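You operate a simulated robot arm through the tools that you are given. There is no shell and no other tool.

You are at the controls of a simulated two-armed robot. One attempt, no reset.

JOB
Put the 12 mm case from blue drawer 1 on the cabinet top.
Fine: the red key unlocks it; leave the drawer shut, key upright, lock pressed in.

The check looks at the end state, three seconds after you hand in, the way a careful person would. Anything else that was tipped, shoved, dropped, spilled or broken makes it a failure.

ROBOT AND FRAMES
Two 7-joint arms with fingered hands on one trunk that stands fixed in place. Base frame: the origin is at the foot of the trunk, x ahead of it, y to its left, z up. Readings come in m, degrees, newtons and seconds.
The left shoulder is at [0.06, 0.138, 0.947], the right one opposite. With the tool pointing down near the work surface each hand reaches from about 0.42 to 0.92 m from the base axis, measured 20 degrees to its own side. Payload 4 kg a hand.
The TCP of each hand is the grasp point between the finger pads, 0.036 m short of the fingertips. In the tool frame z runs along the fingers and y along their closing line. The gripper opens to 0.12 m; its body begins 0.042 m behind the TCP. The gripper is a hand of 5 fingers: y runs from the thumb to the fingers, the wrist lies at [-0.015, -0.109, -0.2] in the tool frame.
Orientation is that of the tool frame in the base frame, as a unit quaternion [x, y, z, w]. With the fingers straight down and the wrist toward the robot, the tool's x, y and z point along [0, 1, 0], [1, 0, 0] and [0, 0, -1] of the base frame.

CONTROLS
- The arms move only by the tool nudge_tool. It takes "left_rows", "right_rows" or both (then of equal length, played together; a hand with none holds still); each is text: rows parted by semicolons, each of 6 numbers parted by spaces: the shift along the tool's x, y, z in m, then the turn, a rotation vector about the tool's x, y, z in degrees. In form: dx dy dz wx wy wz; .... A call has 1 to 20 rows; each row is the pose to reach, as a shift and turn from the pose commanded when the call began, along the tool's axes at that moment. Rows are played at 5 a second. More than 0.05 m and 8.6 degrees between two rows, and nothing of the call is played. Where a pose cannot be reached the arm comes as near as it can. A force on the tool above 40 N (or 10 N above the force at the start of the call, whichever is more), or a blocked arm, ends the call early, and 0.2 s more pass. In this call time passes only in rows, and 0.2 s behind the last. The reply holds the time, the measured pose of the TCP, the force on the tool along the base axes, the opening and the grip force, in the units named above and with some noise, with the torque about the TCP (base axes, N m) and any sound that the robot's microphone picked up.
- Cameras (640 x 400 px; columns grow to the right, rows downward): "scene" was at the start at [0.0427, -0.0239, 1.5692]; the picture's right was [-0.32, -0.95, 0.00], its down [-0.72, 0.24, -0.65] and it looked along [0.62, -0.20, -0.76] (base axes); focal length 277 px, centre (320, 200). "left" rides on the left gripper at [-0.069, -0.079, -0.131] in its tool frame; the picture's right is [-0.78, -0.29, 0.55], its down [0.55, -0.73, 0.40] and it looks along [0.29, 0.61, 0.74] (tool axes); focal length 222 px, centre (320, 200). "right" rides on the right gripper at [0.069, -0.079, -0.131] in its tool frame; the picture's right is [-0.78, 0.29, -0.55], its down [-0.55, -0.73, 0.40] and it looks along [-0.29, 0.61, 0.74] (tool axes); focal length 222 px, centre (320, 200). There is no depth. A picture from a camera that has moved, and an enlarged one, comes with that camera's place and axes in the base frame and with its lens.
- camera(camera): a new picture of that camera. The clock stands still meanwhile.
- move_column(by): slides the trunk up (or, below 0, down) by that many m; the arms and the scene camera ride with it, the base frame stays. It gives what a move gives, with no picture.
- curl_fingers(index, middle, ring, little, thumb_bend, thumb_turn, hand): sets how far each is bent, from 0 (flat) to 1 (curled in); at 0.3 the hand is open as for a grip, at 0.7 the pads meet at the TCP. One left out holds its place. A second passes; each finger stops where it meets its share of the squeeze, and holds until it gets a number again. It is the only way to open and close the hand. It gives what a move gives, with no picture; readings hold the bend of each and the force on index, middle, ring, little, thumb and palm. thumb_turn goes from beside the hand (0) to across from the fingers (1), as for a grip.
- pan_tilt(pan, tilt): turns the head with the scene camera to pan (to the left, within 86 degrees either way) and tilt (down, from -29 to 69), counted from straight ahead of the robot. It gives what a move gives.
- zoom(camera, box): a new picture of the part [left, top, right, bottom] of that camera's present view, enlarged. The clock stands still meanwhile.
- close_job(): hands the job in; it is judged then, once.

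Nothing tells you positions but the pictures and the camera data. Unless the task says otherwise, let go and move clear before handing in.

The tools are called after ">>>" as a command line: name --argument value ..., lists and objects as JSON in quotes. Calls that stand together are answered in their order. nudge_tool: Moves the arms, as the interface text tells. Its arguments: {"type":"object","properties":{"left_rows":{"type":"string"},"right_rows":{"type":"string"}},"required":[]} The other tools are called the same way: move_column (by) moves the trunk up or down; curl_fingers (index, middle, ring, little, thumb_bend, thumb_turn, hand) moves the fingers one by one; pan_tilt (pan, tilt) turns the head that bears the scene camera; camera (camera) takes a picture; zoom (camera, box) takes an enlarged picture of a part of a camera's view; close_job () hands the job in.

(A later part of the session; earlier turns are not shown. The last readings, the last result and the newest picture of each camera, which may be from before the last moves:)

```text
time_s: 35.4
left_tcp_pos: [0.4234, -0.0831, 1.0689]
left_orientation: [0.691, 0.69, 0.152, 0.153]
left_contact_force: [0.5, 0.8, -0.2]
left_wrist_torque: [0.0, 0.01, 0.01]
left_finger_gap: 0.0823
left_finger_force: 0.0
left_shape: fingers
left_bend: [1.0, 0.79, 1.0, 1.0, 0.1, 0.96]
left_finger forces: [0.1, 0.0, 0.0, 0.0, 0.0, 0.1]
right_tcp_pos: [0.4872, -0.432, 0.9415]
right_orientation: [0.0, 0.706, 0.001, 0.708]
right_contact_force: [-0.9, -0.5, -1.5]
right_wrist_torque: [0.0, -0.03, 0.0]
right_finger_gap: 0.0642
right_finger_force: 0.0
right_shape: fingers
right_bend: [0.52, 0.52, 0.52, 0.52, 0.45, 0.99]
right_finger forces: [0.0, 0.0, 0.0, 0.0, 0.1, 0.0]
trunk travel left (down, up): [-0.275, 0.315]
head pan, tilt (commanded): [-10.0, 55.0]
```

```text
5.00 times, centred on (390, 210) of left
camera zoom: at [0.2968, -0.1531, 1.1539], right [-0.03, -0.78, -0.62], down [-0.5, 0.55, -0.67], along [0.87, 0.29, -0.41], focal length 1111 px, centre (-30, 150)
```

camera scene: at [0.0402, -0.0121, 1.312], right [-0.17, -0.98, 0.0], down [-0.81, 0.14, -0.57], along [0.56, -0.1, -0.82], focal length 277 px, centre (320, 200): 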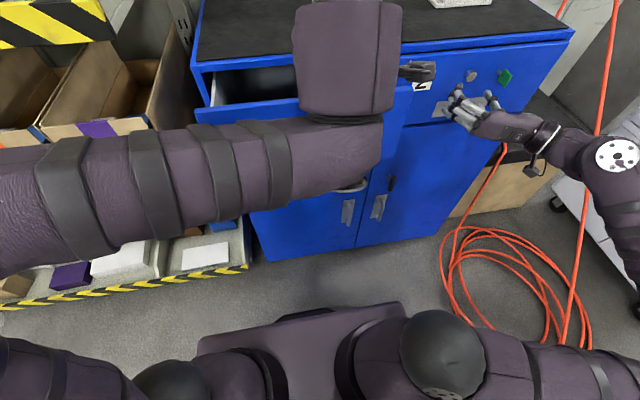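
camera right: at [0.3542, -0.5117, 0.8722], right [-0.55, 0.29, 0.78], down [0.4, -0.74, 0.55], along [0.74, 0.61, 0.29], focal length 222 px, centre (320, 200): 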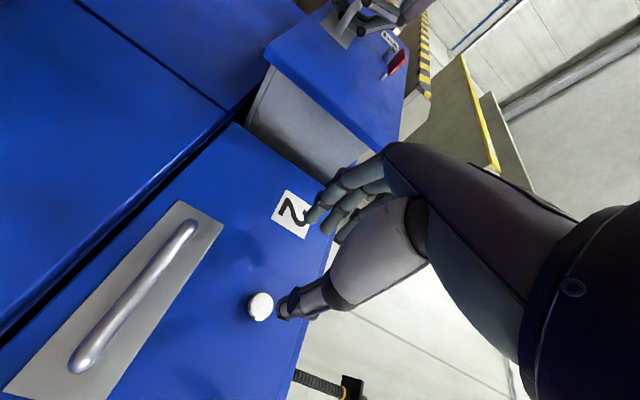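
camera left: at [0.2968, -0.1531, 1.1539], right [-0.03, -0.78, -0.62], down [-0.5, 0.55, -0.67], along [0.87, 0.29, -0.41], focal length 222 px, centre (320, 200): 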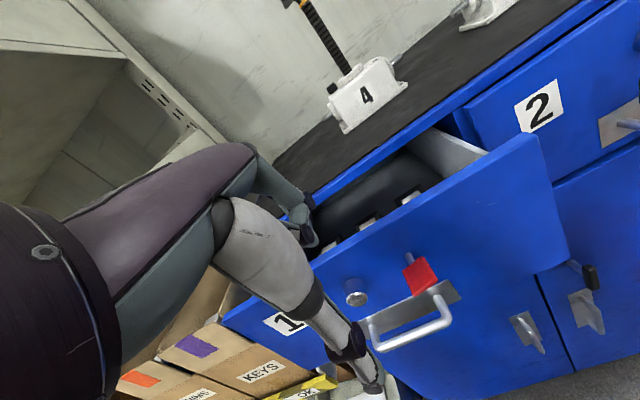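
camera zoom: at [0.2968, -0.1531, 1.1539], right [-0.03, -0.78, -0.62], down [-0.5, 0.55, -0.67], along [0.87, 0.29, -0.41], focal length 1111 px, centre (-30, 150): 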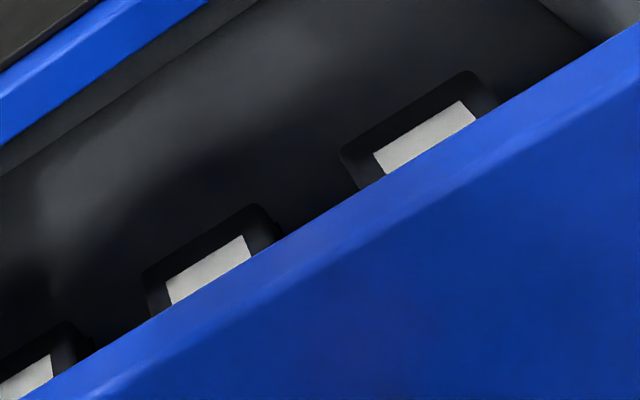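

Three black cases with white labels lie behind the front panel, with their far edges near x≈0.68, so about 0.12 m more opening is needed. I'll re-orient the left hand (fingers hanging, wrist above) over the gap behind the front panel's top edge.

>>> nudge_tool --left_rows "0.0055 0.0087 -0.0048 7.667 0 0; 0.011 0.0173 -0.0096 15.333 0 0; 0.0165 0.026 -0.0144 23 0 0; 0.022 0.0347 -0.0191 30.667 0 0; 0.0275 0.0433 -0.0239 38.333 0 0; 0.033 0.052 -0.0287 46 0 0"

>>> camera --camera "scene"

>>> camera --camera "right"

>>> camera --camera "left"

```text
time_s: 36.8
left_tcp_pos: [0.459, -0.0508, 1.1169]
left_orientation: [0.696, 0.694, -0.13, -0.131]
left_contact_force: [0.3, -0.3, 0.0]
left_wrist_torque: [-0.03, 0.0, 0.0]
left_finger_gap: 0.0822
left_finger_force: 0.0
left_shape: fingers
left_bend: [1.0, 0.79, 1.0, 1.0, 0.1, 0.96]
left_finger forces: [0.1, 0.0, 0.0, 0.1, 0.0, 0.0]
right_tcp_pos: [0.4869, -0.4305, 0.9423]
right_orientation: [0.0, 0.706, 0.002, 0.709]
right_contact_force: [1.3, 0.5, 0.1]
right_wrist_torque: [0.03, 0.02, 0.01]
right_finger_gap: 0.064
right_finger_force: 0.0
right_shape: fingers
right_bend: [0.52, 0.52, 0.52, 0.52, 0.45, 0.99]
right_finger forces: [0.0, 0.0, 0.0, 0.1, 0.0, 0.0]
trunk travel left (down, up): [-0.275, 0.315]
head pan, tilt (commanded): [-10.0, 55.0]
```

```text
taken
camera scene: at [0.0404, -0.0122, 1.312], right [-0.17, -0.98, 0.0], down [-0.81, 0.14, -0.57], along [0.56, -0.1, -0.82], focal length 277 px, centre (320, 200)
```

scene: 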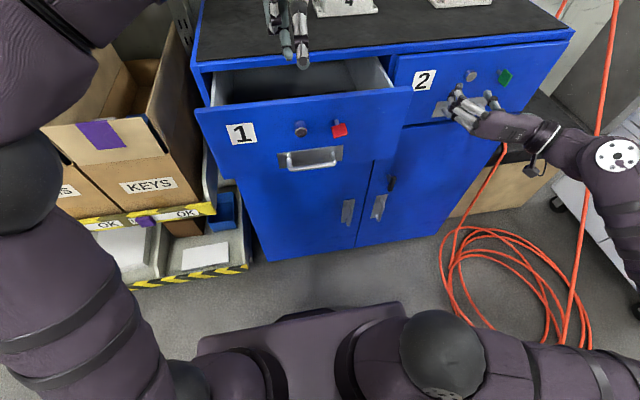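

```text
taken
camera right: at [0.3544, -0.5117, 0.8721], right [-0.55, 0.29, 0.78], down [0.4, -0.74, 0.55], along [0.74, 0.61, 0.29], focal length 222 px, centre (320, 200)
```

right: 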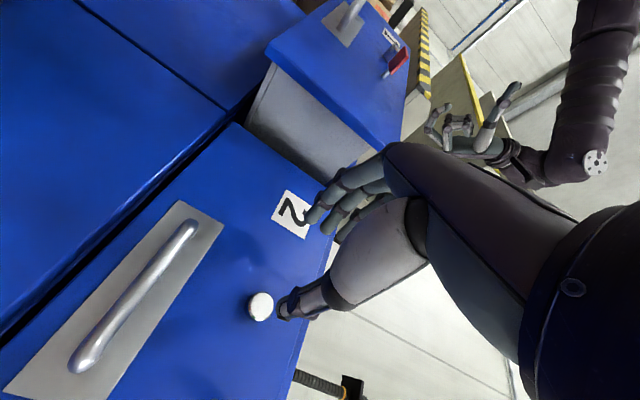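

```text
taken
camera left: at [0.4322, -0.1192, 1.2671], right [-0.47, -0.78, -0.41], down [-0.83, 0.55, -0.1], along [0.31, 0.29, -0.91], focal length 222 px, centre (320, 200)
```

left: 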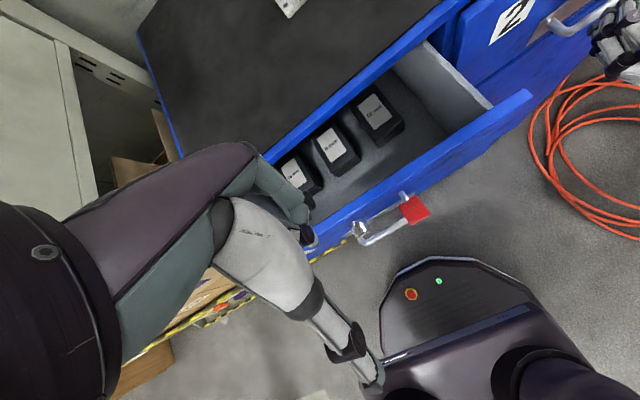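

Excellent view: three black cases with printed labels. Zooming in to read them.

>>> zoom --camera "left" --box '[260, 75, 420, 205]'

>>> zoom --camera "left" --box '[355, 90, 403, 130]'

>>> zoom --camera "left" --box '[310, 120, 358, 160]'

>>> zoom --camera "left" --box '[272, 150, 320, 190]'

```text
3.08 times, centred on (340, 140) of left
camera zoom: at [0.4322, -0.1192, 1.2671], right [-0.47, -0.78, -0.41], down [-0.83, 0.55, -0.1], along [0.31, 0.29, -0.91], focal length 684 px, centre (258, 385)
```

zoom: 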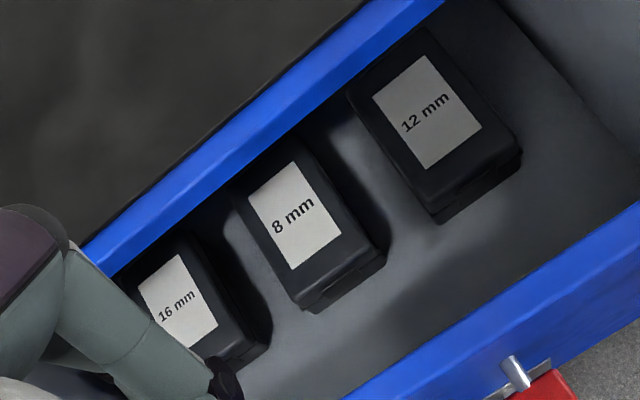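

```text
10.00 times, centred on (379, 110) of left
camera zoom: at [0.4322, -0.1192, 1.2671], right [-0.47, -0.78, -0.41], down [-0.83, 0.55, -0.1], along [0.31, 0.29, -0.91], focal length 2221 px, centre (-270, 1100)
```

zoom: 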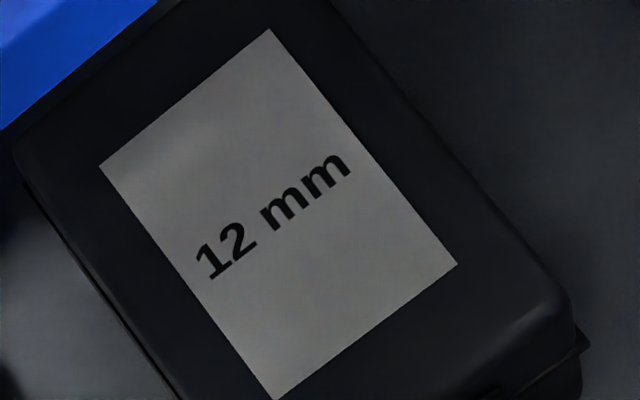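

```text
10.00 times, centred on (334, 140) of left
camera zoom: at [0.4322, -0.1192, 1.2671], right [-0.47, -0.78, -0.41], down [-0.83, 0.55, -0.1], along [0.31, 0.29, -0.91], focal length 2221 px, centre (180, 800)
```

zoom: 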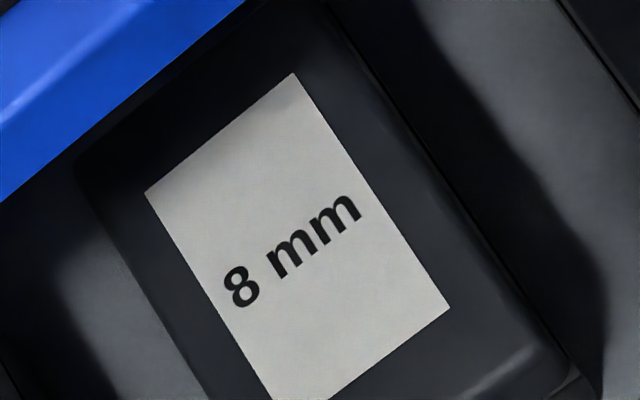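

```text
10.00 times, centred on (296, 170) of left
camera zoom: at [0.4322, -0.1192, 1.2671], right [-0.47, -0.78, -0.41], down [-0.83, 0.55, -0.1], along [0.31, 0.29, -0.91], focal length 2221 px, centre (560, 500)
```

zoom: 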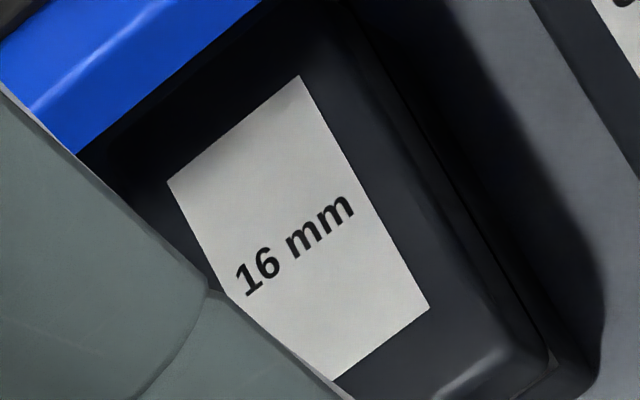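

Clear now: the rightmost case is "12 mm", centred near [0.648, -0.168], top z≈0.871, about 110 × 60 mm; the 8 mm case is 35 mm to its left. I'll extend the left fingers and drop them behind the front panel to pull the drawer further.

>>> curl_fingers --hand "left" --index 0.15 --middle 0.15 --ring 0.15 --little 0.15

>>> camera --camera "left"

>>> zoom --camera "right" --box '[260, 0, 580, 200]'

>>> zoom --camera "scene" --box '[200, 0, 440, 150]'

```text
time_s: 37.8
left_tcp_pos: [0.4592, -0.0488, 1.1176]
left_orientation: [0.696, 0.695, -0.128, -0.128]
left_contact_force: [-0.2, -0.1, -0.2]
left_wrist_torque: [0.01, 0.02, 0.01]
left_finger_gap: 0.1613
left_finger_force: 0.0
left_shape: fingers
left_bend: [0.15, 0.15, 0.15, 0.15, 0.1, 0.96]
left_finger forces: [0.0, 0.1, 0.0, 0.0, 0.0, 0.1]
right_tcp_pos: [0.4862, -0.4314, 0.9418]
right_orientation: [0.0, 0.707, 0.002, 0.708]
right_contact_force: [0.5, 0.7, -0.3]
right_wrist_torque: [-0.04, -0.04, 0.02]
right_finger_gap: 0.0641
right_finger_force: 0.1
right_shape: fingers
right_bend: [0.52, 0.52, 0.52, 0.52, 0.45, 0.99]
right_finger forces: [0.0, 0.1, 0.1, 0.0, 0.1, 0.0]
trunk travel left (down, up): [-0.275, 0.315]
head pan, tilt (commanded): [-10.0, 55.0]
```

```text
taken
camera left: at [0.4318, -0.1192, 1.2672], right [-0.47, -0.78, -0.41], down [-0.83, 0.55, -0.11], along [0.31, 0.29, -0.91], focal length 222 px, centre (320, 200)
```

left: 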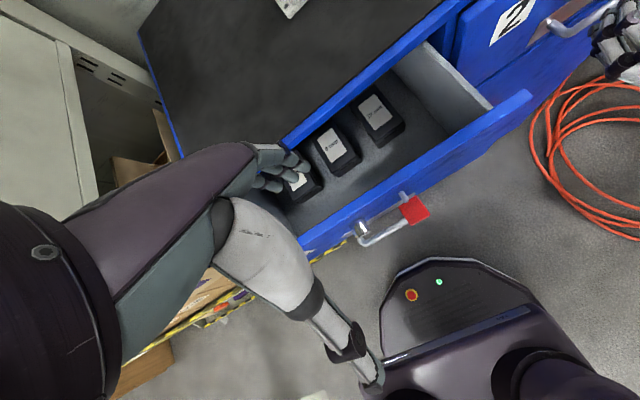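

```text
2.00 times, centred on (420, 100) of right
camera zoom: at [0.3542, -0.5117, 0.8723], right [-0.55, 0.29, 0.78], down [0.4, -0.74, 0.55], along [0.74, 0.61, 0.29], focal length 444 px, centre (120, 400)
```

zoom: 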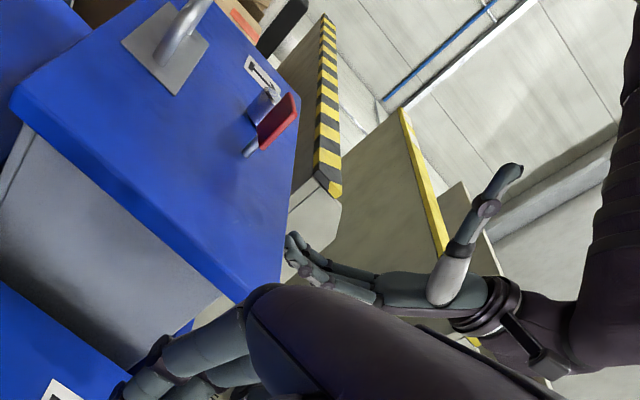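

```text
2.67 times, centred on (320, 75) of scene
camera zoom: at [0.0402, -0.0121, 1.3121], right [-0.17, -0.98, 0.0], down [-0.81, 0.14, -0.57], along [0.56, -0.1, -0.82], focal length 738 px, centre (320, 533)
```

zoom: 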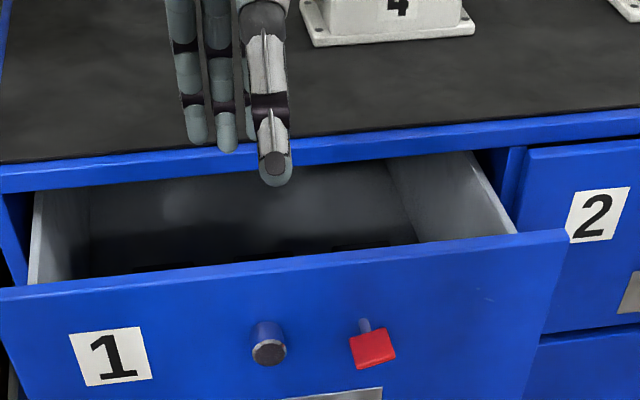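

The fingertips hang at about [0.535, …, 1.053], above the gap between panel (x≈0.495) and cabinet lip (0.59). I'll lower them 90 mm behind the panel.

>>> nudge_tool --left_rows "0 0.0123 0.0274 0 0 0; 0 0.0246 0.0549 0 0 0; 0 0.0369 0.0823 0 0 0"

>>> zoom --camera "scene" --box '[200, 0, 440, 150]'

>>> camera --camera "left"

```text
time_s: 38.6
left_tcp_pos: [0.4672, -0.0518, 1.0288]
left_orientation: [0.695, 0.695, -0.128, -0.129]
left_contact_force: [-0.2, -0.1, -0.2]
left_wrist_torque: [0.01, -0.02, 0.0]
left_finger_gap: 0.1613
left_finger_force: 0.2
left_shape: fingers
left_bend: [0.15, 0.15, 0.15, 0.15, 0.1, 0.96]
left_finger forces: [0.0, 0.1, 0.1, 0.0, 0.1, 0.0]
right_tcp_pos: [0.4877, -0.4317, 0.9426]
right_orientation: [0.0, 0.707, 0.001, 0.708]
right_contact_force: [0.1, 0.6, 0.7]
right_wrist_torque: [0.01, -0.01, -0.01]
right_finger_gap: 0.0642
right_finger_force: 0.1
right_shape: fingers
right_bend: [0.52, 0.52, 0.52, 0.52, 0.45, 0.99]
right_finger forces: [0.0, 0.0, 0.1, 0.0, 0.0, 0.1]
trunk travel left (down, up): [-0.275, 0.315]
head pan, tilt (commanded): [-10.0, 55.0]
```

```text
2.67 times, centred on (320, 75) of scene
camera zoom: at [0.0402, -0.0121, 1.3121], right [-0.17, -0.98, 0.0], down [-0.81, 0.14, -0.57], along [0.56, -0.1, -0.82], focal length 738 px, centre (320, 533)
```

zoom: 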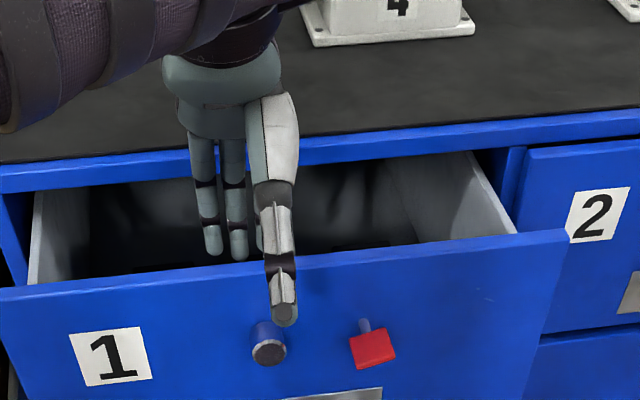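

```text
taken
camera left: at [0.439, -0.1207, 1.1791], right [-0.47, -0.78, -0.41], down [-0.83, 0.55, -0.11], along [0.31, 0.29, -0.91], focal length 222 px, centre (320, 200)
```

left: 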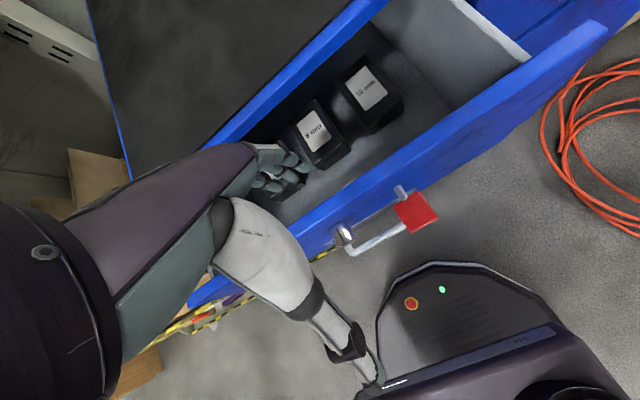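

Fingers are down behind the panel. Pulling straight toward me in steps.

>>> nudge_tool --left_rows "0 -0.0234 0.009 0 0 0; 0 -0.0467 0.0179 0 0 0; 0 -0.07 0.0269 0 0 0; 0 -0.0934 0.0358 0 0 0"

>>> zoom --camera "scene" --box '[180, 20, 452, 190]'

```text
time_s: 39.6
left_tcp_pos: [0.3608, -0.0493, 1.0255]
left_orientation: [0.696, 0.695, -0.129, -0.13]
left_contact_force: [-0.1, -0.1, 0.7]
left_wrist_torque: [-0.01, -0.03, 0.05]
left_finger_gap: 0.1619
left_finger_force: 0.1
left_shape: fingers
left_bend: [0.15, 0.15, 0.15, 0.15, 0.1, 0.96]
left_finger forces: [0.0, 0.0, 0.0, 0.0, 0.0, 0.0]
right_tcp_pos: [0.4866, -0.4325, 0.9422]
right_orientation: [0.0, 0.707, 0.001, 0.707]
right_contact_force: [0.9, 0.5, -0.1]
right_wrist_torque: [0.01, -0.04, 0.01]
right_finger_gap: 0.0643
right_finger_force: 0.1
right_shape: fingers
right_bend: [0.52, 0.52, 0.52, 0.52, 0.45, 0.99]
right_finger forces: [0.0, 0.0, 0.0, 0.0, 0.1, 0.0]
trunk travel left (down, up): [-0.275, 0.315]
head pan, tilt (commanded): [-10.0, 55.0]
```

```text
2.35 times, centred on (316, 105) of scene
camera zoom: at [0.0399, -0.012, 1.312], right [-0.17, -0.98, 0.0], down [-0.81, 0.14, -0.57], along [0.56, -0.1, -0.82], focal length 651 px, centre (329, 424)
```

zoom: 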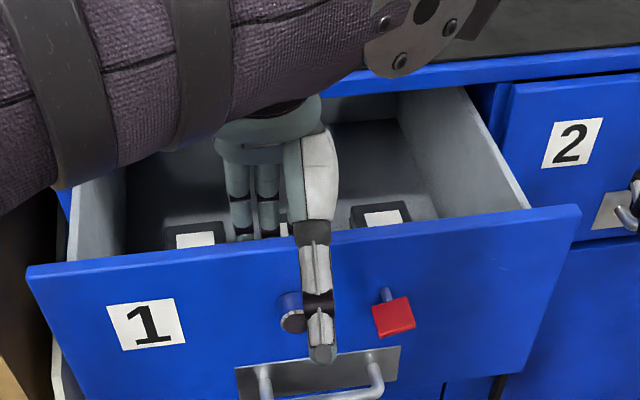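

The drawer follows, now about 0.17 m open. Pulling another 5 cm.

>>> nudge_tool --left_rows "0 -0.0187 0.0072 0 0 0; 0 -0.0374 0.0143 0 0 0; 0 -0.0514 0.0197 0 0 0"

>>> zoom --camera "scene" --box '[180, 20, 452, 190]'

>>> camera --camera "left"

```text
time_s: 40.4
left_tcp_pos: [0.3073, -0.0502, 1.0258]
left_orientation: [0.696, 0.695, -0.129, -0.129]
left_contact_force: [0.4, 0.7, 1.1]
left_wrist_torque: [0.03, 0.04, 0.02]
left_finger_gap: 0.162
left_finger_force: 0.0
left_shape: fingers
left_bend: [0.15, 0.15, 0.15, 0.15, 0.1, 0.96]
left_finger forces: [0.0, 0.0, 0.0, 0.1, 0.0, 0.1]
right_tcp_pos: [0.4867, -0.4309, 0.9421]
right_orientation: [0.001, 0.706, 0.002, 0.708]
right_contact_force: [1.3, 0.3, -0.8]
right_wrist_torque: [0.0, 0.0, -0.01]
right_finger_gap: 0.0642
right_finger_force: 0.0
right_shape: fingers
right_bend: [0.52, 0.52, 0.52, 0.52, 0.45, 0.99]
right_finger forces: [0.0, 0.0, 0.1, 0.1, 0.1, 0.1]
trunk travel left (down, up): [-0.275, 0.315]
head pan, tilt (commanded): [-10.0, 55.0]
```

```text
2.35 times, centred on (316, 105) of scene
camera zoom: at [0.0399, -0.012, 1.3121], right [-0.17, -0.98, 0.0], down [-0.81, 0.14, -0.57], along [0.56, -0.1, -0.82], focal length 651 px, centre (329, 424)
```

zoom: 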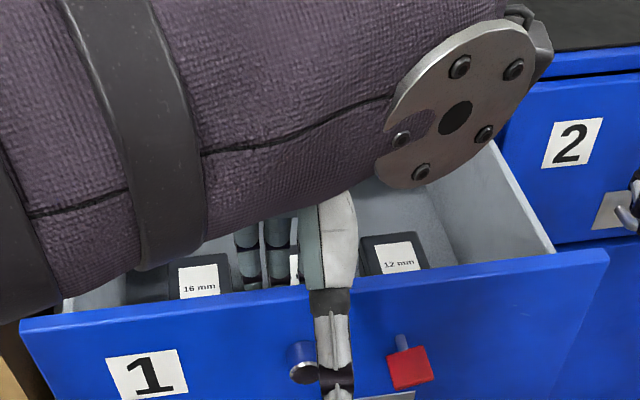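

```text
taken
camera left: at [0.28, -0.1193, 1.1773], right [-0.47, -0.78, -0.41], down [-0.83, 0.55, -0.11], along [0.31, 0.29, -0.91], focal length 222 px, centre (320, 200)
```

left: 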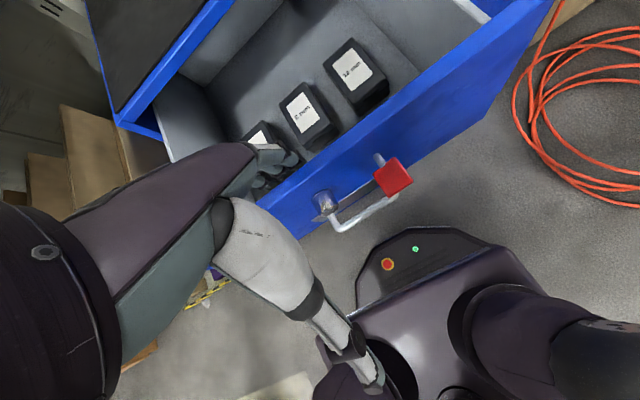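

Drawer is now about 0.23 m open and the 12 mm case is around x≈0.52. A further 25 mm would give the right hand more room from the cabinet lip.

>>> nudge_tool --left_rows "0 -0.0117 0.0045 0 0 0; 0 -0.0234 0.009 0 0 0"

>>> camera --camera "left"

>>> camera --camera "right"

```text
time_s: 41.0
left_tcp_pos: [0.2816, -0.0486, 1.0276]
left_orientation: [0.696, 0.694, -0.129, -0.129]
left_contact_force: [0.1, -0.6, -0.1]
left_wrist_torque: [-0.02, -0.01, -0.03]
left_finger_gap: 0.1621
left_finger_force: 0.0
left_shape: fingers
left_bend: [0.15, 0.15, 0.15, 0.15, 0.1, 0.96]
left_finger forces: [0.0, 0.1, 0.1, 0.0, 0.0, 0.0]
right_tcp_pos: [0.487, -0.4325, 0.9417]
right_orientation: [0.0, 0.706, 0.001, 0.708]
right_contact_force: [-0.7, 0.4, 0.4]
right_wrist_torque: [0.02, 0.01, 0.03]
right_finger_gap: 0.0639
right_finger_force: 0.1
right_shape: fingers
right_bend: [0.52, 0.52, 0.52, 0.52, 0.45, 0.99]
right_finger forces: [0.0, 0.0, 0.1, 0.1, 0.0, 0.0]
trunk travel left (down, up): [-0.275, 0.315]
head pan, tilt (commanded): [-10.0, 55.0]
```

```text
taken
camera left: at [0.2547, -0.1189, 1.1777], right [-0.47, -0.78, -0.41], down [-0.83, 0.55, -0.11], along [0.31, 0.29, -0.91], focal length 222 px, centre (320, 200)
```

left: 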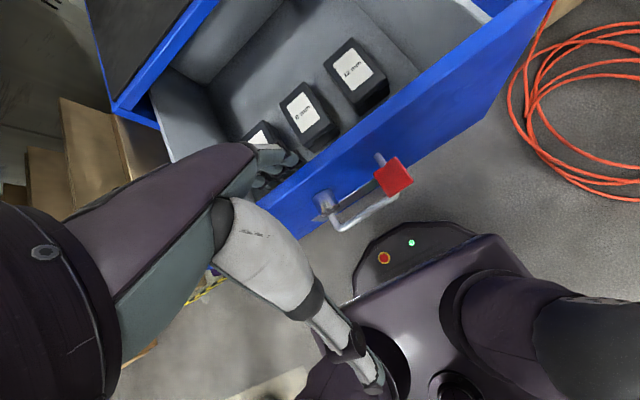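

```text
taken
camera right: at [0.3541, -0.5117, 0.8723], right [-0.55, 0.29, 0.78], down [0.4, -0.74, 0.55], along [0.74, 0.61, 0.29], focal length 222 px, centre (320, 200)
```

right: 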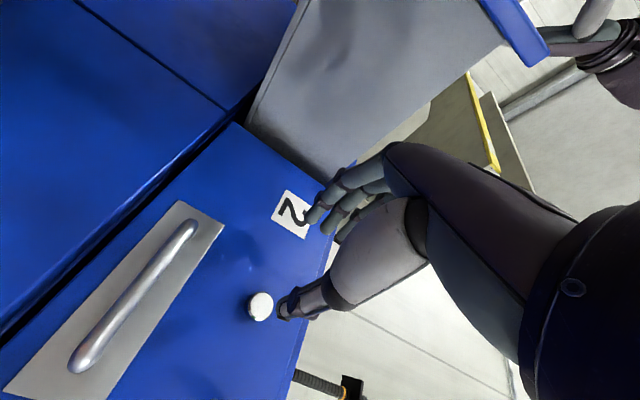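

The drawer is about 0.25 m open. I'll zoom with the left camera to fix the exact position of the 12 mm case now.

>>> zoom --camera "left" --box '[300, 20, 420, 120]'

>>> zoom --camera "scene" --box '[200, 60, 480, 235]'

```text
4.00 times, centred on (360, 70) of left
camera zoom: at [0.2547, -0.1189, 1.1777], right [-0.47, -0.78, -0.41], down [-0.83, 0.55, -0.11], along [0.31, 0.29, -0.91], focal length 888 px, centre (160, 720)
```

zoom: 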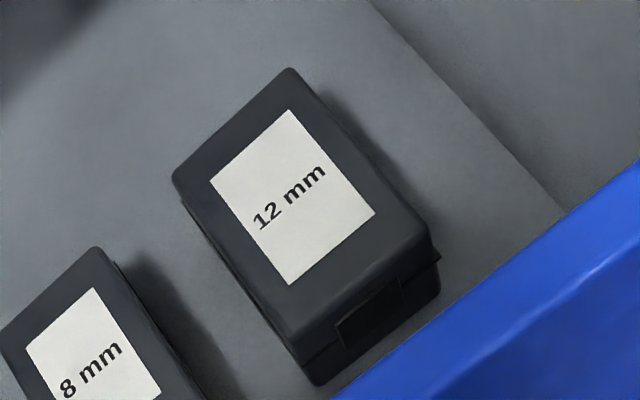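

```text
2.29 times, centred on (340, 148) of scene
camera zoom: at [0.0401, -0.012, 1.3121], right [-0.17, -0.98, 0.0], down [-0.81, 0.14, -0.57], along [0.56, -0.1, -0.82], focal length 633 px, centre (274, 320)
```

zoom: 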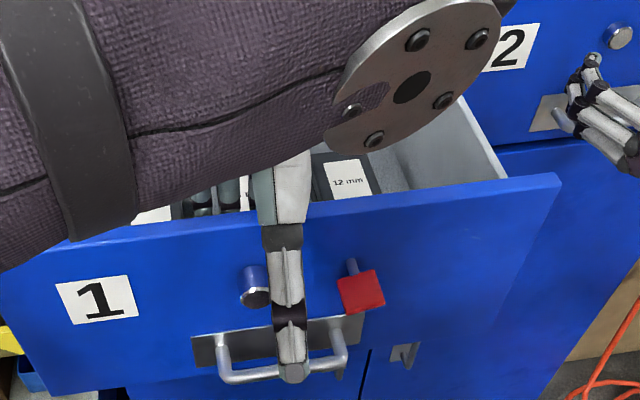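

Measured: the 12 mm case spans x 0.449–0.546, y −0.141 to −0.198, top z≈0.871, bottom z≈0.835, aligned with x. There's room to grasp it end to end with a tool-down right hand while the left camera watches. First I'll lift the left hand out from behind the panel and shift it left.

>>> nudge_tool --left_rows "0 -0.0143 -0.0374 0 0 0; 0 -0.0286 -0.0747 0 0 0; 0 -0.0394 -0.1027 0 0 0; 0.03 -0.0394 -0.1027 0 0 0; 0.06 -0.0394 -0.1027 0 0 0"

>>> camera --camera "left"

>>> camera --camera "scene"

```text
time_s: 42.2
left_tcp_pos: [0.2818, 0.0106, 1.1415]
left_orientation: [0.697, 0.694, -0.128, -0.129]
left_contact_force: [0.4, 0.2, -0.5]
left_wrist_torque: [-0.03, 0.02, 0.0]
left_finger_gap: 0.1617
left_finger_force: 0.0
left_shape: fingers
left_bend: [0.15, 0.15, 0.15, 0.15, 0.1, 0.96]
left_finger forces: [0.1, 0.0, 0.1, 0.0, 0.0, 0.1]
right_tcp_pos: [0.4858, -0.4316, 0.9429]
right_orientation: [-0.001, 0.706, 0.001, 0.708]
right_contact_force: [-0.2, -0.2, -0.2]
right_wrist_torque: [0.01, -0.02, -0.01]
right_finger_gap: 0.0643
right_finger_force: 0.1
right_shape: fingers
right_bend: [0.52, 0.52, 0.52, 0.52, 0.45, 0.99]
right_finger forces: [0.0, 0.0, 0.1, 0.0, 0.0, 0.0]
trunk travel left (down, up): [-0.275, 0.315]
head pan, tilt (commanded): [-10.0, 55.0]
```

```text
taken
camera left: at [0.2542, -0.0588, 1.2915], right [-0.47, -0.78, -0.41], down [-0.83, 0.55, -0.11], along [0.31, 0.29, -0.91], focal length 222 px, centre (320, 200)
```

left: 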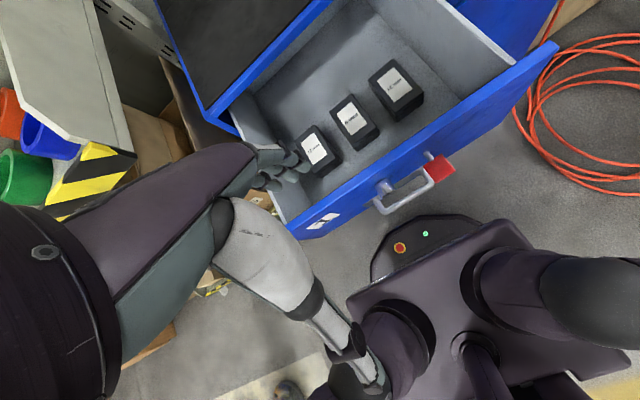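

```text
taken
camera scene: at [0.04, -0.0118, 1.3121], right [-0.17, -0.98, 0.0], down [-0.81, 0.14, -0.57], along [0.56, -0.1, -0.82], focal length 277 px, centre (320, 200)
```

scene: 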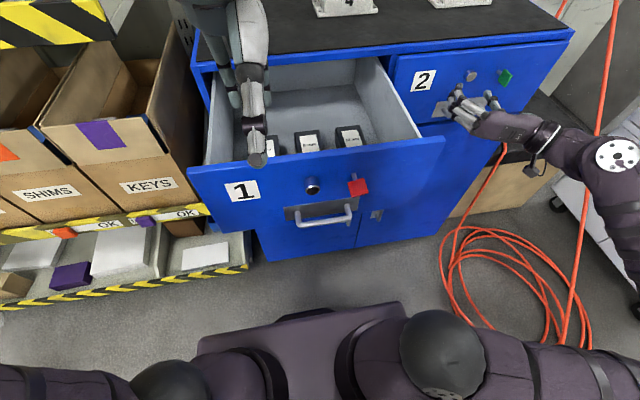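

Views are clear. Now I'll raise the right hand and rotate it to the tool-down pose, shifting toward the case at a safe height.

>>> nudge_tool --right_rows "-0.042 0 0 0 0 0; -0.084 0 0 0 0 0; -0.126 0 0 0 0 0; -0.168 0 0 0 0 0; -0.21 0 0 0 0 0; -0.21 0.009 0 4.62 4.62 4.62; -0.21 0.018 0 9.24 9.24 9.24; -0.21 0.027 0 13.86 13.86 13.86; -0.21 0.036 0 18.48 18.48 18.48; -0.21 0.045 0 23.09 23.09 23.09; -0.21 0.054 0 27.71 27.71 27.71; -0.21 0.063 0 32.33 32.33 32.33; -0.21 0.072 0 36.95 36.95 36.95; -0.21 0.081 0 41.57 41.57 41.57; -0.21 0.09 0 46.19 46.19 46.19; -0.21 0.099 0 50.81 50.81 50.81; -0.21 0.108 0 55.43 55.43 55.43; -0.21 0.117 0 60.04 60.04 60.04; -0.21 0.126 0 64.66 64.66 64.66; -0.21 0.132 0 69.28 69.28 69.28"

>>> camera --camera "scene"

>>> camera --camera "left"

>>> camera --camera "right"

```text
time_s: 46.4
left_tcp_pos: [0.2811, 0.0114, 1.1411]
left_orientation: [0.696, 0.695, -0.129, -0.129]
left_contact_force: [-0.5, 0.3, -0.5]
left_wrist_torque: [0.0, 0.0, 0.0]
left_finger_gap: 0.1621
left_finger_force: 0.0
left_shape: fingers
left_bend: [0.15, 0.15, 0.15, 0.15, 0.1, 0.96]
left_finger forces: [0.1, 0.1, 0.1, 0.0, 0.0, 0.1]
right_tcp_pos: [0.4866, -0.2988, 1.1518]
right_orientation: [0.707, 0.707, 0.001, -0.001]
right_contact_force: [-0.2, 0.1, 0.4]
right_wrist_torque: [0.06, 0.04, -0.07]
right_finger_gap: 0.0642
right_finger_force: 0.1
right_shape: fingers
right_bend: [0.52, 0.52, 0.52, 0.52, 0.45, 0.99]
right_finger forces: [0.0, 0.0, 0.1, 0.0, 0.0, 0.0]
trunk travel left (down, up): [-0.275, 0.315]
head pan, tilt (commanded): [-10.0, 55.0]
```

```text
taken
camera scene: at [0.0404, -0.012, 1.312], right [-0.17, -0.98, 0.0], down [-0.81, 0.14, -0.57], along [0.56, -0.1, -0.82], focal length 277 px, centre (320, 200)
```

scene: 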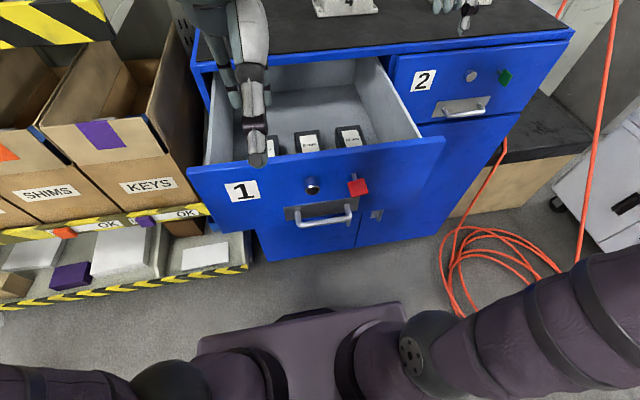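

```text
taken
camera left: at [0.2547, -0.0592, 1.2914], right [-0.47, -0.78, -0.41], down [-0.83, 0.55, -0.11], along [0.31, 0.29, -0.91], focal length 222 px, centre (320, 200)
```

left: 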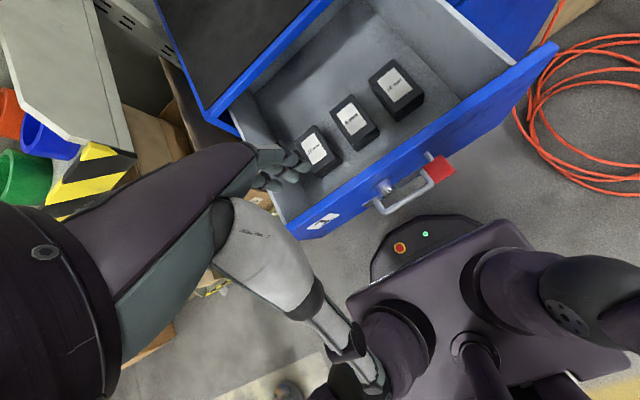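

```text
taken
camera right: at [0.4059, -0.2314, 1.2836], right [0.29, -0.79, 0.54], down [-0.74, -0.55, -0.4], along [0.61, -0.28, -0.74], focal length 222 px, centre (320, 200)
```

right: 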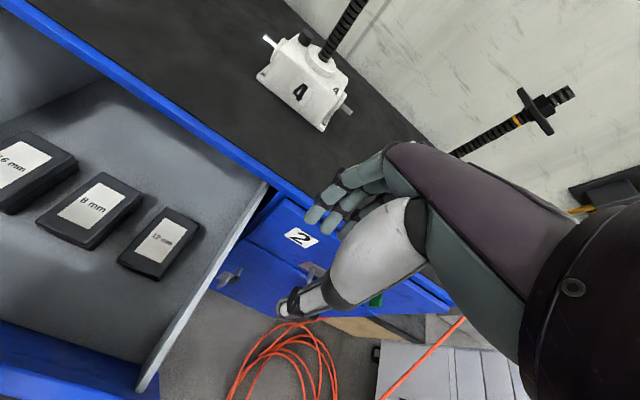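

Both hand cameras see the cases well. I'll open the right hand to its full grip opening and move above the 12 mm case.

>>> curl_fingers --hand "right" --index 0.3 --middle 0.3 --ring 0.3 --little 0.3 --thumb_bend 0.3 --thumb_turn 1.0

>>> nudge_tool --right_rows "0.033 0.003 0 0 0 0; 0.066 0.006 0 0 0 0; 0.099 0.009 0 0 0 0; 0.13 0.0105 0 0 0 0; 0.13 0.0105 0.045 0 0 0; 0.13 0.0105 0.09 0 0 0; 0.13 0.0105 0.135 0 0 0"

>>> camera --camera "left"

>>> camera --camera "scene"

>>> camera --camera "right"

```text
time_s: 47.4
left_tcp_pos: [0.2824, 0.0108, 1.1407]
left_orientation: [0.696, 0.694, -0.129, -0.13]
left_contact_force: [0.8, 0.4, 0.8]
left_wrist_torque: [0.04, 0.0, -0.03]
left_finger_gap: 0.162
left_finger_force: 0.0
left_shape: fingers
left_bend: [0.15, 0.15, 0.15, 0.15, 0.1, 0.96]
left_finger forces: [0.0, 0.0, 0.0, 0.0, 0.1, 0.1]
right_tcp_pos: [0.4868, -0.2989, 1.1524]
right_orientation: [0.706, 0.708, 0.001, 0.001]
right_contact_force: [0.1, -0.2, -0.7]
right_wrist_torque: [-0.01, 0.0, 0.0]
right_finger_gap: 0.119
right_finger_force: 0.0
right_shape: fingers
right_bend: [0.3, 0.3, 0.3, 0.3, 0.3, 0.97]
right_finger forces: [0.1, 0.0, 0.0, 0.0, 0.0, 0.0]
trunk travel left (down, up): [-0.275, 0.315]
head pan, tilt (commanded): [-10.0, 55.0]
```

```text
time_s: 49.0
left_tcp_pos: [0.2824, 0.0105, 1.1402]
left_orientation: [0.696, 0.695, -0.129, -0.129]
left_contact_force: [-0.8, 0.6, -0.9]
left_wrist_torque: [0.01, 0.0, -0.01]
left_finger_gap: 0.1618
left_finger_force: 0.1
left_shape: fingers
left_bend: [0.15, 0.15, 0.15, 0.15, 0.1, 0.96]
left_finger forces: [0.0, 0.1, 0.0, 0.0, 0.1, 0.0]
right_tcp_pos: [0.4966, -0.1731, 1.0177]
right_orientation: [0.706, 0.708, 0.001, 0.0]
right_contact_force: [-0.8, 0.8, -0.4]
right_wrist_torque: [0.01, 0.03, 0.03]
right_finger_gap: 0.1188
right_finger_force: 0.1
right_shape: fingers
right_bend: [0.3, 0.3, 0.3, 0.3, 0.3, 0.97]
right_finger forces: [0.0, 0.0, 0.1, 0.0, 0.0, 0.0]
trunk travel left (down, up): [-0.275, 0.315]
head pan, tilt (commanded): [-10.0, 55.0]
```

```text
taken
camera left: at [0.2547, -0.0591, 1.2915], right [-0.47, -0.78, -0.41], down [-0.83, 0.55, -0.11], along [0.31, 0.29, -0.91], focal length 222 px, centre (320, 200)
```

left: 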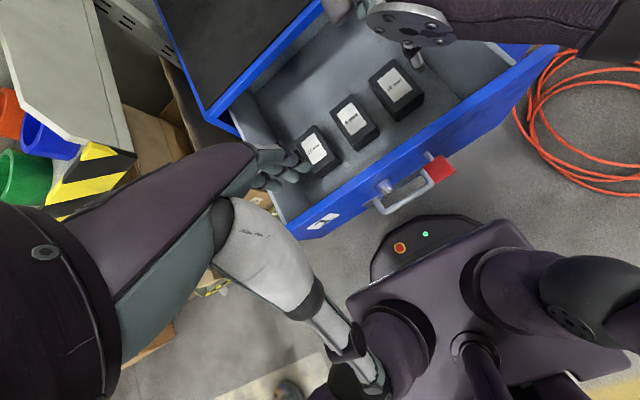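

```text
taken
camera scene: at [0.0403, -0.0119, 1.3121], right [-0.17, -0.98, 0.0], down [-0.81, 0.14, -0.57], along [0.56, -0.1, -0.82], focal length 277 px, centre (320, 200)
```

scene: 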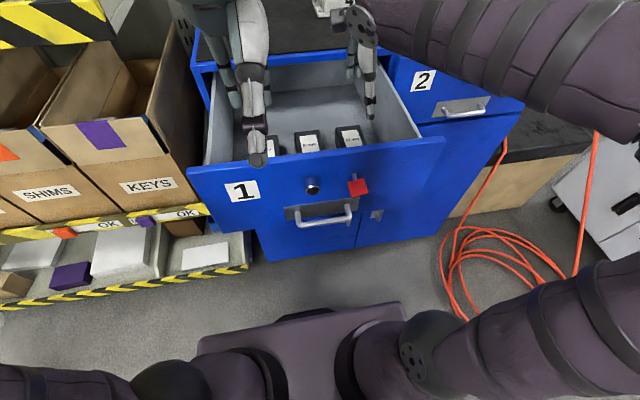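

```text
taken
camera right: at [0.4161, -0.1053, 1.149], right [0.29, -0.79, 0.55], down [-0.73, -0.55, -0.4], along [0.61, -0.28, -0.74], focal length 222 px, centre (320, 200)
```

right: 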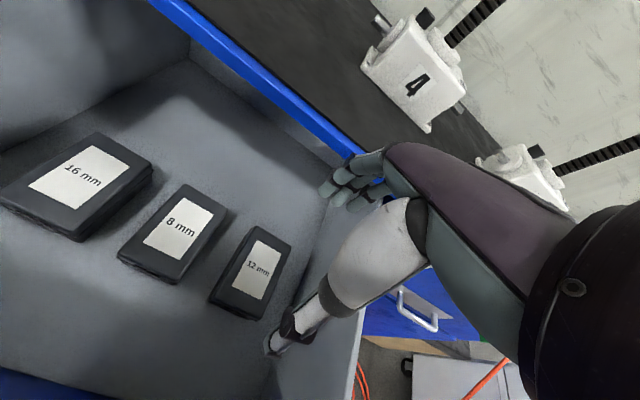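

Alignment is good (case centre ≈[0.497, -0.168], TCP [0.497, -0.172]). I'll descend most of the way and check the clearances.

>>> nudge_tool --right_rows "0.001 0 0.035 0 0 0; 0.002 0 0.07 0 0 0; 0.003 0 0.1 0 0 0"

>>> camera --camera "right"

>>> zoom --camera "left" --box '[300, 0, 500, 150]'

>>> zoom --camera "scene" --box '[240, 40, 440, 190]'

```text
time_s: 49.8
left_tcp_pos: [0.2814, 0.0113, 1.1401]
left_orientation: [0.696, 0.695, -0.129, -0.129]
left_contact_force: [-0.2, -0.4, 0.1]
left_wrist_torque: [0.0, 0.01, -0.02]
left_finger_gap: 0.1617
left_finger_force: 0.0
left_shape: fingers
left_bend: [0.15, 0.15, 0.15, 0.15, 0.1, 0.96]
left_finger forces: [0.1, 0.0, 0.0, 0.1, 0.0, 0.1]
right_tcp_pos: [0.4955, -0.1684, 0.9195]
right_orientation: [0.707, 0.707, 0.001, 0.0]
right_contact_force: [0.5, 0.4, 0.4]
right_wrist_torque: [-0.02, -0.01, 0.0]
right_finger_gap: 0.1189
right_finger_force: 0.1
right_shape: fingers
right_bend: [0.3, 0.3, 0.3, 0.3, 0.3, 0.97]
right_finger forces: [0.0, 0.0, 0.0, 0.0, 0.0, 0.0]
trunk travel left (down, up): [-0.275, 0.315]
head pan, tilt (commanded): [-10.0, 55.0]
```

```text
taken
camera right: at [0.4141, -0.1, 1.0513], right [0.29, -0.79, 0.55], down [-0.73, -0.55, -0.4], along [0.61, -0.28, -0.74], focal length 222 px, centre (320, 200)
```

right: 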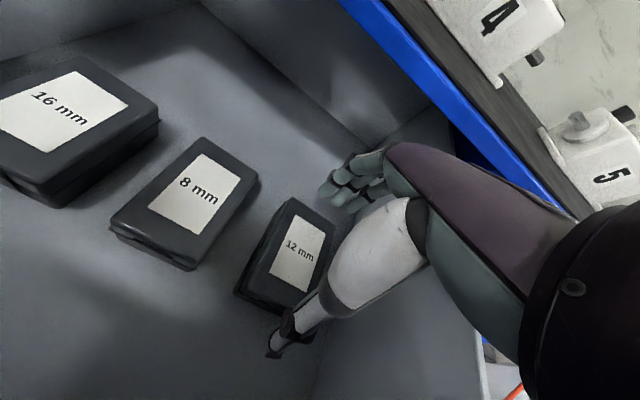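

```text
2.67 times, centred on (400, 75) of left
camera zoom: at [0.2546, -0.0591, 1.2915], right [-0.47, -0.78, -0.41], down [-0.83, 0.55, -0.11], along [0.31, 0.29, -0.91], focal length 592 px, centre (107, 533)
```

zoom: 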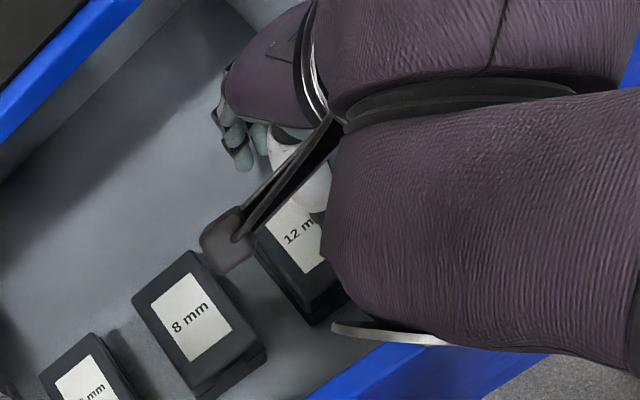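

```text
2.67 times, centred on (340, 115) of scene
camera zoom: at [0.0403, -0.012, 1.3121], right [-0.17, -0.98, 0.0], down [-0.81, 0.14, -0.57], along [0.56, -0.1, -0.82], focal length 738 px, centre (267, 427)
```

zoom: 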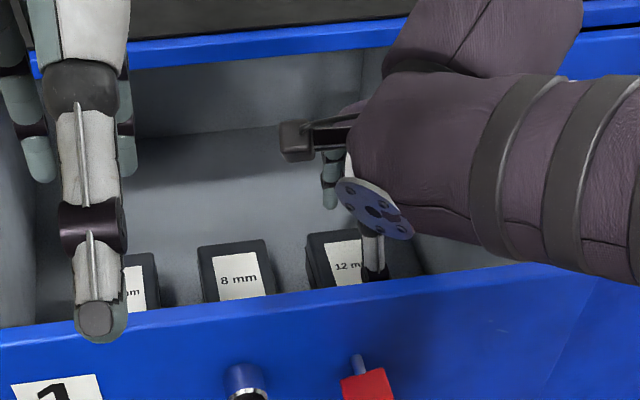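

The descent is fine so far, but I want to check the right forearm's clearance above the drawer's front and side before going lower.

>>> camera --camera "scene"

>>> camera --camera "left"

```text
taken
camera scene: at [0.0403, -0.012, 1.3121], right [-0.17, -0.98, 0.0], down [-0.81, 0.14, -0.57], along [0.56, -0.1, -0.82], focal length 277 px, centre (320, 200)
```

scene: 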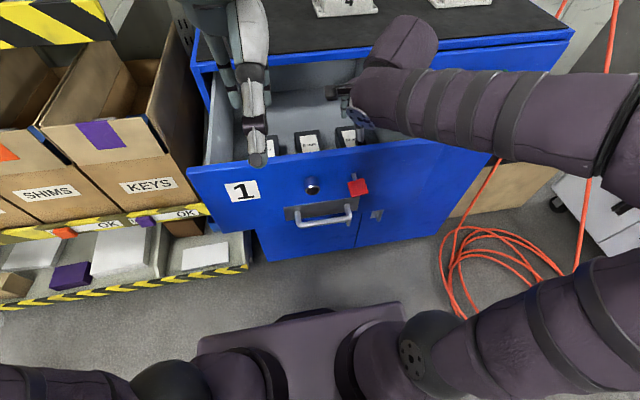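

```text
taken
camera left: at [0.2546, -0.0591, 1.2915], right [-0.47, -0.78, -0.41], down [-0.83, 0.55, -0.11], along [0.31, 0.29, -0.91], focal length 222 px, centre (320, 200)
```

left: 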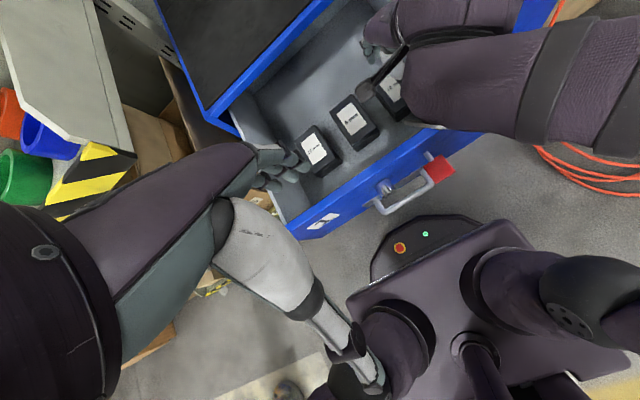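

The right forearm would come very close to the drawer front's top edge if I went lower in this posture. Raising the trunk 0.15 m should lift the elbow and slope the forearm away, then I'll descend again.

>>> move_column --by 0.15

>>> nudge_tool --right_rows "0 0 0.04 0 0 0; 0 0 0.08 0 0 0; 0 0 0.12 0 0 0; 0 0 0.15 0 0 0"

>>> camera --camera "scene"

>>> camera --camera "left"

>>> camera --camera "right"

```text
time_s: 51.5
left_tcp_pos: [0.2818, 0.0104, 1.2911]
left_orientation: [0.696, 0.694, -0.129, -0.129]
left_contact_force: [0.5, 0.1, -0.1]
left_wrist_torque: [-0.01, 0.03, -0.02]
left_finger_gap: 0.1616
left_finger_force: 0.0
left_shape: fingers
left_bend: [0.15, 0.15, 0.15, 0.15, 0.1, 0.96]
left_finger forces: [0.0, 0.0, 0.0, 0.1, 0.0, 0.0]
right_tcp_pos: [0.4956, -0.1665, 1.0698]
right_orientation: [0.706, 0.708, 0.001, 0.0]
right_contact_force: [0.5, 0.3, 0.6]
right_wrist_torque: [0.0, 0.01, 0.0]
right_finger_gap: 0.1186
right_finger_force: 0.0
right_shape: fingers
right_bend: [0.3, 0.3, 0.3, 0.3, 0.3, 0.97]
right_finger forces: [0.0, 0.0, 0.0, 0.1, 0.1, 0.0]
trunk travel left (down, up): [-0.425, 0.165]
head pan, tilt (commanded): [-10.0, 55.0]
```

```text
time_s: 52.5
left_tcp_pos: [0.2825, 0.0103, 1.2904]
left_orientation: [0.695, 0.695, -0.129, -0.129]
left_contact_force: [0.1, 0.0, -0.1]
left_wrist_torque: [-0.01, -0.03, 0.0]
left_finger_gap: 0.1616
left_finger_force: 0.1
left_shape: fingers
left_bend: [0.15, 0.15, 0.15, 0.15, 0.1, 0.96]
left_finger forces: [0.0, 0.1, 0.0, 0.1, 0.0, 0.0]
right_tcp_pos: [0.4931, -0.1691, 0.9202]
right_orientation: [0.707, 0.707, 0.002, -0.001]
right_contact_force: [-0.1, 1.2, -0.6]
right_wrist_torque: [0.0, -0.02, -0.01]
right_finger_gap: 0.1189
right_finger_force: 0.0
right_shape: fingers
right_bend: [0.3, 0.3, 0.3, 0.3, 0.3, 0.97]
right_finger forces: [0.1, 0.0, 0.0, 0.0, 0.0, 0.0]
trunk travel left (down, up): [-0.425, 0.165]
head pan, tilt (commanded): [-10.0, 55.0]
```

```text
taken
camera scene: at [0.0405, -0.0122, 1.4621], right [-0.17, -0.98, 0.0], down [-0.81, 0.14, -0.57], along [0.56, -0.1, -0.82], focal length 277 px, centre (320, 200)
```

scene: 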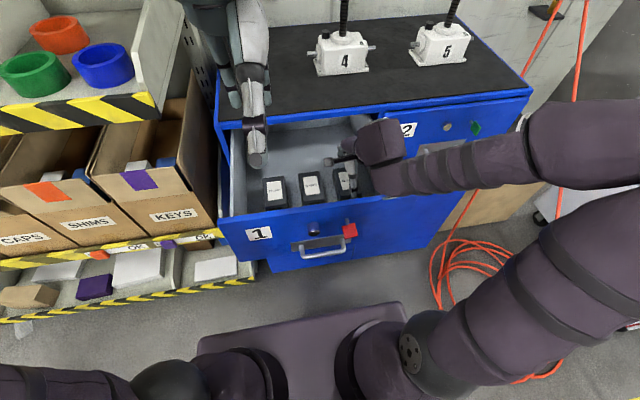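

```text
taken
camera left: at [0.2549, -0.0593, 1.4414], right [-0.47, -0.78, -0.41], down [-0.83, 0.55, -0.11], along [0.31, 0.29, -0.91], focal length 222 px, centre (320, 200)
```

left: 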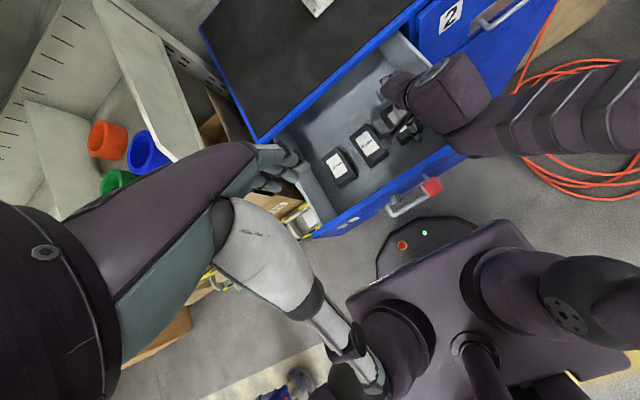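

```text
taken
camera right: at [0.4122, -0.1003, 1.05], right [0.29, -0.79, 0.54], down [-0.73, -0.55, -0.4], along [0.61, -0.28, -0.74], focal length 222 px, centre (320, 200)
```

right: 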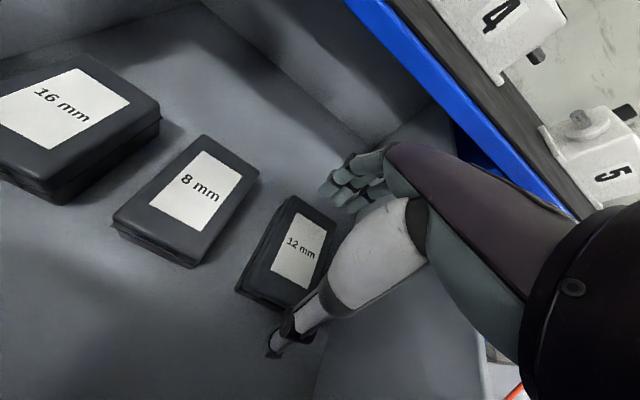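

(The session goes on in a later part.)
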